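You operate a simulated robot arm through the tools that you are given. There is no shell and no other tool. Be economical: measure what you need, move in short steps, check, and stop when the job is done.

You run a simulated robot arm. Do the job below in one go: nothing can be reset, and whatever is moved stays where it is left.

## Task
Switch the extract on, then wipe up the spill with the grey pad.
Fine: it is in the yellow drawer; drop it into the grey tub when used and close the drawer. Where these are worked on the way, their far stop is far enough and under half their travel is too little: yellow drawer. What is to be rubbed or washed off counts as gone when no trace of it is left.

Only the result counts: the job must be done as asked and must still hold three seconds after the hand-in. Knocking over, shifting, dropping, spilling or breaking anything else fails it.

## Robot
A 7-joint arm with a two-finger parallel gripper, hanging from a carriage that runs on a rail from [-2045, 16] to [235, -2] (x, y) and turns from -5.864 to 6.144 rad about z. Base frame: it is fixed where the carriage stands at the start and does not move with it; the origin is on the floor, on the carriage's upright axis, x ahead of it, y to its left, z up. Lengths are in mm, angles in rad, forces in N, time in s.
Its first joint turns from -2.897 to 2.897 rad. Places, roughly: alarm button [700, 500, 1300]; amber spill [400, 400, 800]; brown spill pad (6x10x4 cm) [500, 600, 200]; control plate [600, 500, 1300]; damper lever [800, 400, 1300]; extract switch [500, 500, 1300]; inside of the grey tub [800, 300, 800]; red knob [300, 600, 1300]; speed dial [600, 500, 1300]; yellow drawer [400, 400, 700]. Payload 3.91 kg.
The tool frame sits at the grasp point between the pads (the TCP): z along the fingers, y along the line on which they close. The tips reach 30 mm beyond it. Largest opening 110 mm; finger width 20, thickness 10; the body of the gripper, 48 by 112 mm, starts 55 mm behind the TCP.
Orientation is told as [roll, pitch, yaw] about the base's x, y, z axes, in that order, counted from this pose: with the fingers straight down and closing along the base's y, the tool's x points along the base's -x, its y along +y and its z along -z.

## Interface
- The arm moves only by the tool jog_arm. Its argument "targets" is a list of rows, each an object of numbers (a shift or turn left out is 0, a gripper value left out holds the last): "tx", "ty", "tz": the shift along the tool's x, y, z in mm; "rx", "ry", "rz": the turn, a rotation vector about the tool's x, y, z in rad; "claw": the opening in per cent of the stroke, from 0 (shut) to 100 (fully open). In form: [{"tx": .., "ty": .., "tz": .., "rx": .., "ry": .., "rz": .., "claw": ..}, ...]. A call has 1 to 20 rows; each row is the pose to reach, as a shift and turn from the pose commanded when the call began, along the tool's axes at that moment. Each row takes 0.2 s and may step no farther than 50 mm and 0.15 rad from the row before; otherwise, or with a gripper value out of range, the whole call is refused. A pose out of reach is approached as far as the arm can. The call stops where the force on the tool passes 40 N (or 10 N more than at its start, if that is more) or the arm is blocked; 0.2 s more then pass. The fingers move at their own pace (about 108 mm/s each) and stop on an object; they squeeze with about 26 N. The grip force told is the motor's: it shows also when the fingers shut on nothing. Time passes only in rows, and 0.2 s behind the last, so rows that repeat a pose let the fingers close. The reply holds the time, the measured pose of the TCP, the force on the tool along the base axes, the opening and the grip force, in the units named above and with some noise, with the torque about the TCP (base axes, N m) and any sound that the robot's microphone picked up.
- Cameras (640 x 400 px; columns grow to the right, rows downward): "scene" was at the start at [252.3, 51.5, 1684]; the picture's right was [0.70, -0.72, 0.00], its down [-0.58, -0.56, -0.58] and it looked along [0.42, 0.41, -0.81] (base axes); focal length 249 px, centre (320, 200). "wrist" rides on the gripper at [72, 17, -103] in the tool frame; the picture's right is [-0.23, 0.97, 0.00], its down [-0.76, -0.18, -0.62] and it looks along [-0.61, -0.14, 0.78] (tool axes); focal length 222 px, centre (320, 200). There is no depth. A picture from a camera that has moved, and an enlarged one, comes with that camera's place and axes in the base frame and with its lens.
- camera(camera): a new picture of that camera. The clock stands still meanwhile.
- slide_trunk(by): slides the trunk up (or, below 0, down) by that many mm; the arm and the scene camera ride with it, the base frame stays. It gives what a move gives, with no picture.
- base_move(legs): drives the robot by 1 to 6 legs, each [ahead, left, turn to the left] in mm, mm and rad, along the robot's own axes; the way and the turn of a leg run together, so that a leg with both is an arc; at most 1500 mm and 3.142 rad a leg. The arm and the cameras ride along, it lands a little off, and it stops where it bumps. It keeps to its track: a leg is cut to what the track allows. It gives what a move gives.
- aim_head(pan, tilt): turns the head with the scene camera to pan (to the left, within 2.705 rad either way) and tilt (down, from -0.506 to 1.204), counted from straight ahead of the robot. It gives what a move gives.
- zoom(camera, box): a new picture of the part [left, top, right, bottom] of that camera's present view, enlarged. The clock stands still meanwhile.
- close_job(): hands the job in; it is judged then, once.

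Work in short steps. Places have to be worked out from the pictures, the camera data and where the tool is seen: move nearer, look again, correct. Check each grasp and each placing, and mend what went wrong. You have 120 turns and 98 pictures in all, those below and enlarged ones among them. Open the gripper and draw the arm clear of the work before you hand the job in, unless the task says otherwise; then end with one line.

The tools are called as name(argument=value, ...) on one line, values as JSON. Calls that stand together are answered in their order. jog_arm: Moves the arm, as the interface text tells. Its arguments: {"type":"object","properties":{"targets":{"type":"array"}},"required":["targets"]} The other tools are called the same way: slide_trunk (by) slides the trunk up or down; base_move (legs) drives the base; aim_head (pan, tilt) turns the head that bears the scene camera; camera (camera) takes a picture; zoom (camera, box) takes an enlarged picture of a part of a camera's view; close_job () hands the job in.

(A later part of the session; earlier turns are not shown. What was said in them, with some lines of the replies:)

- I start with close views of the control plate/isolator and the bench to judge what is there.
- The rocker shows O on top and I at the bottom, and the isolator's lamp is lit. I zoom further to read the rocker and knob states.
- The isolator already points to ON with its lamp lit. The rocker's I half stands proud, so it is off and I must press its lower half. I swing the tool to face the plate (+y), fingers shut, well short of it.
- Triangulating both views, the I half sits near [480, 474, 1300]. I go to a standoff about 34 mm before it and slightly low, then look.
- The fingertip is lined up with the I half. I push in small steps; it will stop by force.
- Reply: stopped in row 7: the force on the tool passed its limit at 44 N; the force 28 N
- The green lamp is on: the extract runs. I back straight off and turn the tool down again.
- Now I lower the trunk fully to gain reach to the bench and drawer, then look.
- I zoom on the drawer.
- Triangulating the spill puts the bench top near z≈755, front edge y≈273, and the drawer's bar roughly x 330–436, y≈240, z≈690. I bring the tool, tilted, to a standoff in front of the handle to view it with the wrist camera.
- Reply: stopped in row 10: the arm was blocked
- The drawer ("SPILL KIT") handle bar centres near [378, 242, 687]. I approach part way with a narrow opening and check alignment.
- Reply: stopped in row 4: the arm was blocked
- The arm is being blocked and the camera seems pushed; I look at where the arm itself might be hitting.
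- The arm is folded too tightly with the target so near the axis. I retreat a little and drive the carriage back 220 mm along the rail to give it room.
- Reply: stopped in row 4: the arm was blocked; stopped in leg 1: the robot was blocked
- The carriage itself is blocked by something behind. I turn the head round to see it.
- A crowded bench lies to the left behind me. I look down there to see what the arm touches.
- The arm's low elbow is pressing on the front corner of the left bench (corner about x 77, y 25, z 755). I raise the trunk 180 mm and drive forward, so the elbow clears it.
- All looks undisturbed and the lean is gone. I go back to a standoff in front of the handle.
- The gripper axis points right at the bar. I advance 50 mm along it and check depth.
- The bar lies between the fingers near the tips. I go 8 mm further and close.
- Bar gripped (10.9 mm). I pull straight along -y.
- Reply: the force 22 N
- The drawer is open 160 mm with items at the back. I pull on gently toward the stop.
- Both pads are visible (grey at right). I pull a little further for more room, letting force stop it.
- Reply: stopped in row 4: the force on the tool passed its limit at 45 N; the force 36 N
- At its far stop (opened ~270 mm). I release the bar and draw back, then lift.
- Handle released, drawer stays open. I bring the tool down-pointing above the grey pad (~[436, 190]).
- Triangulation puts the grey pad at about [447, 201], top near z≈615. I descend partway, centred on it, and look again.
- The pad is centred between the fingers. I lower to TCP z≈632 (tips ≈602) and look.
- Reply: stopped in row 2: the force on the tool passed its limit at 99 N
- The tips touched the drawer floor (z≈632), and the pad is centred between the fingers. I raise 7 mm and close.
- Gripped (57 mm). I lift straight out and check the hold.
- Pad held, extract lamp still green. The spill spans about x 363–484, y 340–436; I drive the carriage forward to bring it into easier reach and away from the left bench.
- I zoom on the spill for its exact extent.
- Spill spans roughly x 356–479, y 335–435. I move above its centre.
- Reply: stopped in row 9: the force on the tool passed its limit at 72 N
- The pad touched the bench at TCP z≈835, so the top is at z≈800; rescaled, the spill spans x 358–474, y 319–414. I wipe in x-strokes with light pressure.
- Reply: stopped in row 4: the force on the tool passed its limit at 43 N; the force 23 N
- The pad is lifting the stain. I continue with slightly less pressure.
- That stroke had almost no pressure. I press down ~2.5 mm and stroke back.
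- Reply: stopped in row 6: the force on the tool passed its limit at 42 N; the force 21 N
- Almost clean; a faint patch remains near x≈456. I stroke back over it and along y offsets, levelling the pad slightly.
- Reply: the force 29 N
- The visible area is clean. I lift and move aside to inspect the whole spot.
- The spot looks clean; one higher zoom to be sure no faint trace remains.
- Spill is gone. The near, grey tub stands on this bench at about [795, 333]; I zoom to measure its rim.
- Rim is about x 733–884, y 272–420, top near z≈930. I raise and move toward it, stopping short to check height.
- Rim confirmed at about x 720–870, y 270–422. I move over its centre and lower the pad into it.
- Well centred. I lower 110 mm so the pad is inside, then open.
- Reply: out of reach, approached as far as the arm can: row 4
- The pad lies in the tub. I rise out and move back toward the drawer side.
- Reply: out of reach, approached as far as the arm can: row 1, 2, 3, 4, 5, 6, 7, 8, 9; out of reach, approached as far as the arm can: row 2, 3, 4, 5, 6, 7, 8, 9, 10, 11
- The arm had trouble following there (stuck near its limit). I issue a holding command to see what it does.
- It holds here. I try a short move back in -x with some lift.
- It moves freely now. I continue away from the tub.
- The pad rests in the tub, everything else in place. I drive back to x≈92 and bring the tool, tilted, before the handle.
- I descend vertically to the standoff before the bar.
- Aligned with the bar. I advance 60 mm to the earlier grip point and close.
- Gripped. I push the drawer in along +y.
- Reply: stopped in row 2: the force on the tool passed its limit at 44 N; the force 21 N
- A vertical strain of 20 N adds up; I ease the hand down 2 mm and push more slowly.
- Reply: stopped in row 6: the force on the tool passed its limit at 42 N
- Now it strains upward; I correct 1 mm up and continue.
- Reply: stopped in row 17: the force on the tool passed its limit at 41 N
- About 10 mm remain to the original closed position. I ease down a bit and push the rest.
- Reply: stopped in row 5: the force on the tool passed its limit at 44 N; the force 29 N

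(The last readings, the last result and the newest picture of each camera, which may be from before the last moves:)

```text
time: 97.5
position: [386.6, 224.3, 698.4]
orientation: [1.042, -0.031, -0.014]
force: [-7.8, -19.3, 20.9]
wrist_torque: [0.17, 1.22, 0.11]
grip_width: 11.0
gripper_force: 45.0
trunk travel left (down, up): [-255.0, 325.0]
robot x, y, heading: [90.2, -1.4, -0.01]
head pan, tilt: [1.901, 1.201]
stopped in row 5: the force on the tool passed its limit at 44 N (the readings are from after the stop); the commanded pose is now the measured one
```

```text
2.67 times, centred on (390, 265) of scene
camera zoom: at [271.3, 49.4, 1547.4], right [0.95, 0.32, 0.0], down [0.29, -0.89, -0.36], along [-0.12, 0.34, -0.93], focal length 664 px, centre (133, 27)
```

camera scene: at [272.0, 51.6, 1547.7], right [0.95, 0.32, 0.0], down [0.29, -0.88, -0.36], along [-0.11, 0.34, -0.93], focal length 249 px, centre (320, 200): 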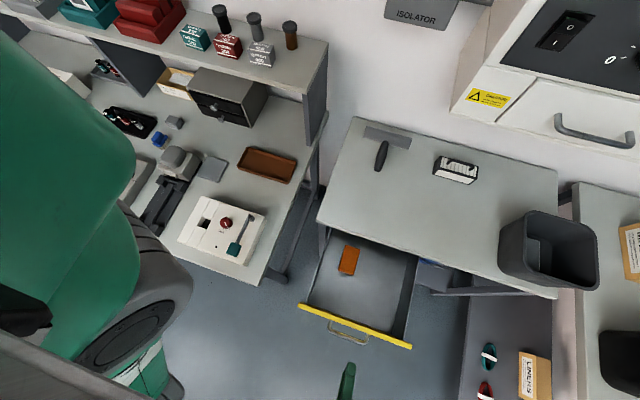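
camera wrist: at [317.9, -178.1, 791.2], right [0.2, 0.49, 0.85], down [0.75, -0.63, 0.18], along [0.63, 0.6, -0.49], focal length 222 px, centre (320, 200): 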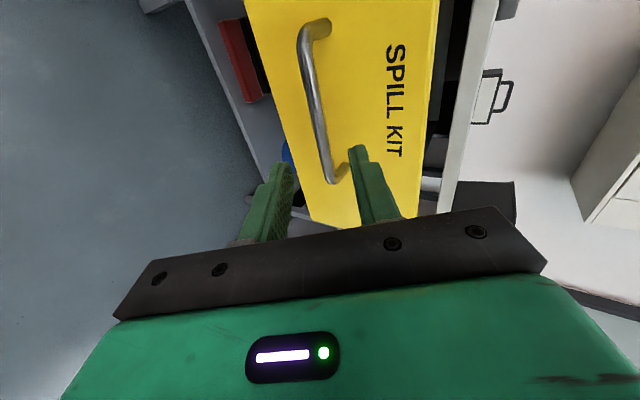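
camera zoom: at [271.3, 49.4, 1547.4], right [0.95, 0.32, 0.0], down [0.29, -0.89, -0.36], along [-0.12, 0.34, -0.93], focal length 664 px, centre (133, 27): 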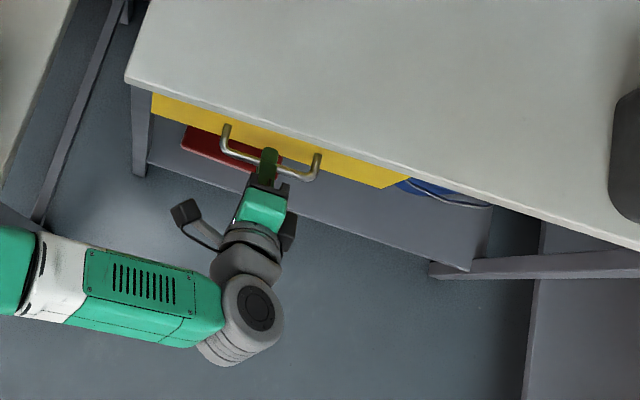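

The y force shows it seated against its stop. I release, back off and compare.

jog_arm(targets=[{"claw": 28}, {"claw": 28}, {"tz": -20}, {"tz": -45}, {"tz": -75}, {"tz": -100}])

camera(camera="wrist")

zoom(camera="scene", box=[290, 190, 490, 340])

```text
time: 98.9
position: [384.2, 145.2, 748.1]
orientation: [1.042, -0.033, -0.009]
force: [-0.5, -0.6, 0.2]
wrist_torque: [-0.03, 0.01, -0.01]
grip_width: 30.5
gripper_force: 0.0
trunk travel left (down, up): [-255.0, 325.0]
robot x, y, heading: [90.1, 1.2, -0.01]
head pan, tilt: [1.901, 1.201]
```

```text
26 pictures are left
camera wrist: at [309.6, 65.9, 810.6], right [0.2, 0.49, 0.85], down [0.75, -0.63, 0.19], along [0.63, 0.6, -0.49], focal length 222 px, centre (320, 200)
```

wrist: 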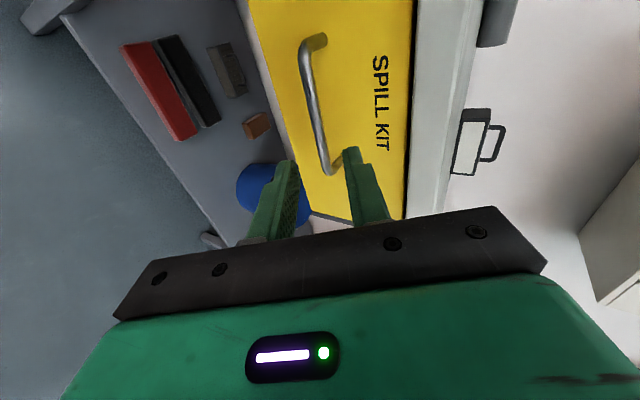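

```text
2.67 times, centred on (390, 265) of scene
camera zoom: at [272.0, 51.4, 1547.7], right [0.95, 0.32, 0.0], down [0.29, -0.88, -0.36], along [-0.11, 0.34, -0.93], focal length 664 px, centre (133, 27)
```

zoom: 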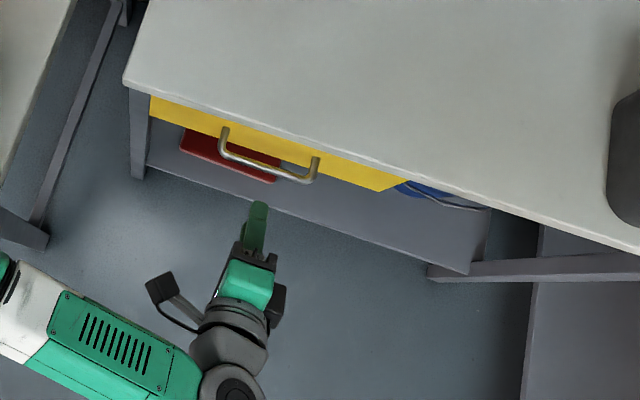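

I take the same view as before opening to compare precisely.

aim_head(pan=2.0, tilt=1.2)

zoom(camera="scene", box=[320, 220, 440, 300])

```text
time: 99.6
position: [385.4, 145.2, 747.6]
orientation: [1.045, -0.033, -0.011]
force: [-0.5, 0.0, -0.1]
wrist_torque: [0.0, 0.02, -0.01]
grip_width: 31.0
gripper_force: 0.0
trunk travel left (down, up): [-255.0, 325.0]
robot x, y, heading: [87.9, -0.0, -0.005]
head pan, tilt: [2.0, 1.201]
```

```text
5.00 times, centred on (380, 260) of scene
camera zoom: at [266.8, 49.4, 1547.7], right [0.91, 0.41, 0.0], down [0.38, -0.85, -0.36], along [-0.15, 0.33, -0.93], focal length 1245 px, centre (20, -100)
```

zoom: 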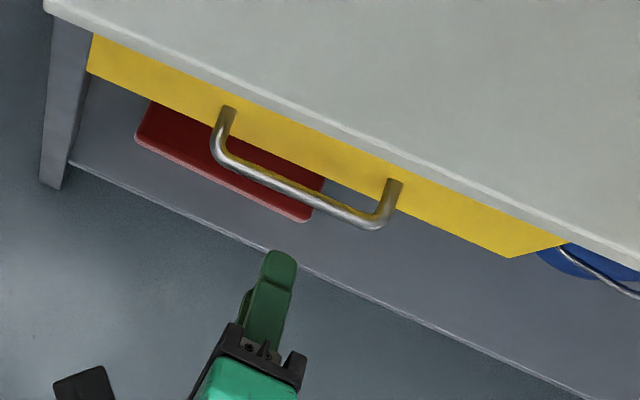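

The drawer front matches its closed view. I lift the arm clear, open the gripper and take a final look.

jog_arm(targets=[{"ty": 10, "tz": -40}, {"ty": 45, "tz": -65}, {"ty": 85, "tz": -90}, {"ty": 125, "tz": -110}, {"ty": 165, "tz": -130, "claw": 100}, {"ty": 200, "tz": -150}, {"ty": 200, "tz": -150}])

aim_head(pan=1.1, tilt=0.9)

camera(camera="scene")

```text
time: 101.2
position: [374.0, 115.3, 998.4]
orientation: [1.043, -0.034, -0.011]
force: [0.0, -0.3, -1.1]
wrist_torque: [0.03, -0.02, -0.03]
grip_width: 110.0
gripper_force: 0.1
trunk travel left (down, up): [-255.0, 325.0]
robot x, y, heading: [91.9, -0.0, -0.011]
head pan, tilt: [2.0, 1.201]
```

```text
time: 102.4
position: [375.3, 115.0, 996.0]
orientation: [1.044, -0.034, -0.01]
force: [0.0, 0.1, 0.8]
wrist_torque: [-0.01, 0.01, 0.0]
grip_width: 109.9
gripper_force: 0.1
trunk travel left (down, up): [-255.0, 325.0]
robot x, y, heading: [87.2, -2.4, -0.01]
head pan, tilt: [1.1, 0.901]
```

```text
23 pictures are left
camera scene: at [324.4, 65.3, 1567.5], right [0.89, -0.46, 0.0], down [-0.36, -0.7, -0.62], along [0.29, 0.55, -0.78], focal length 249 px, centre (320, 200)
```

scene: 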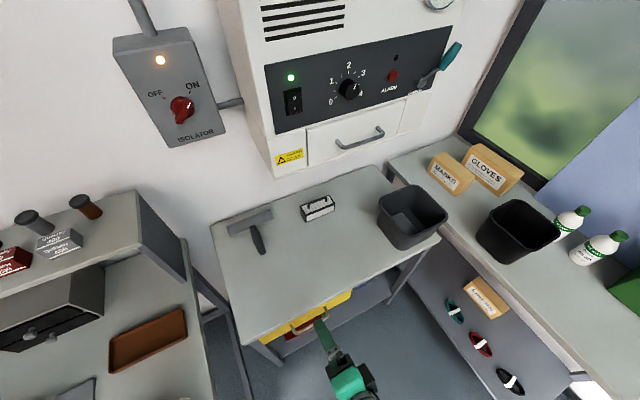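

Extract on, bench clean, pad in the tub, drawer shut. One last zoom at the wiped area and tub.

zoom(camera="scene", box=[210, 180, 450, 330])

```text
2.67 times, centred on (330, 255) of scene
camera zoom: at [324.4, 65.3, 1567.5], right [0.89, -0.46, 0.0], down [-0.36, -0.7, -0.62], along [0.29, 0.55, -0.78], focal length 664 px, centre (293, 53)
```

zoom: 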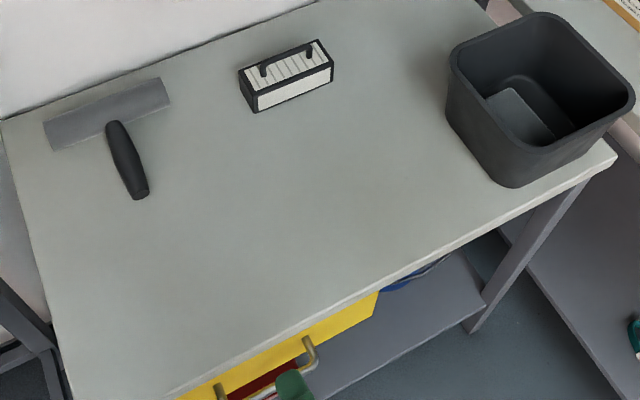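

Everything is as asked; I hand it in.

close_job()

```text
The job is handed in.
```

The extract is on with its lamp green, and the spill is wiped up with no trace left in the last close view. The grey pad is in the grey tub, the yellow drawer is closed, and the arm is drawn clear with its gripper open.
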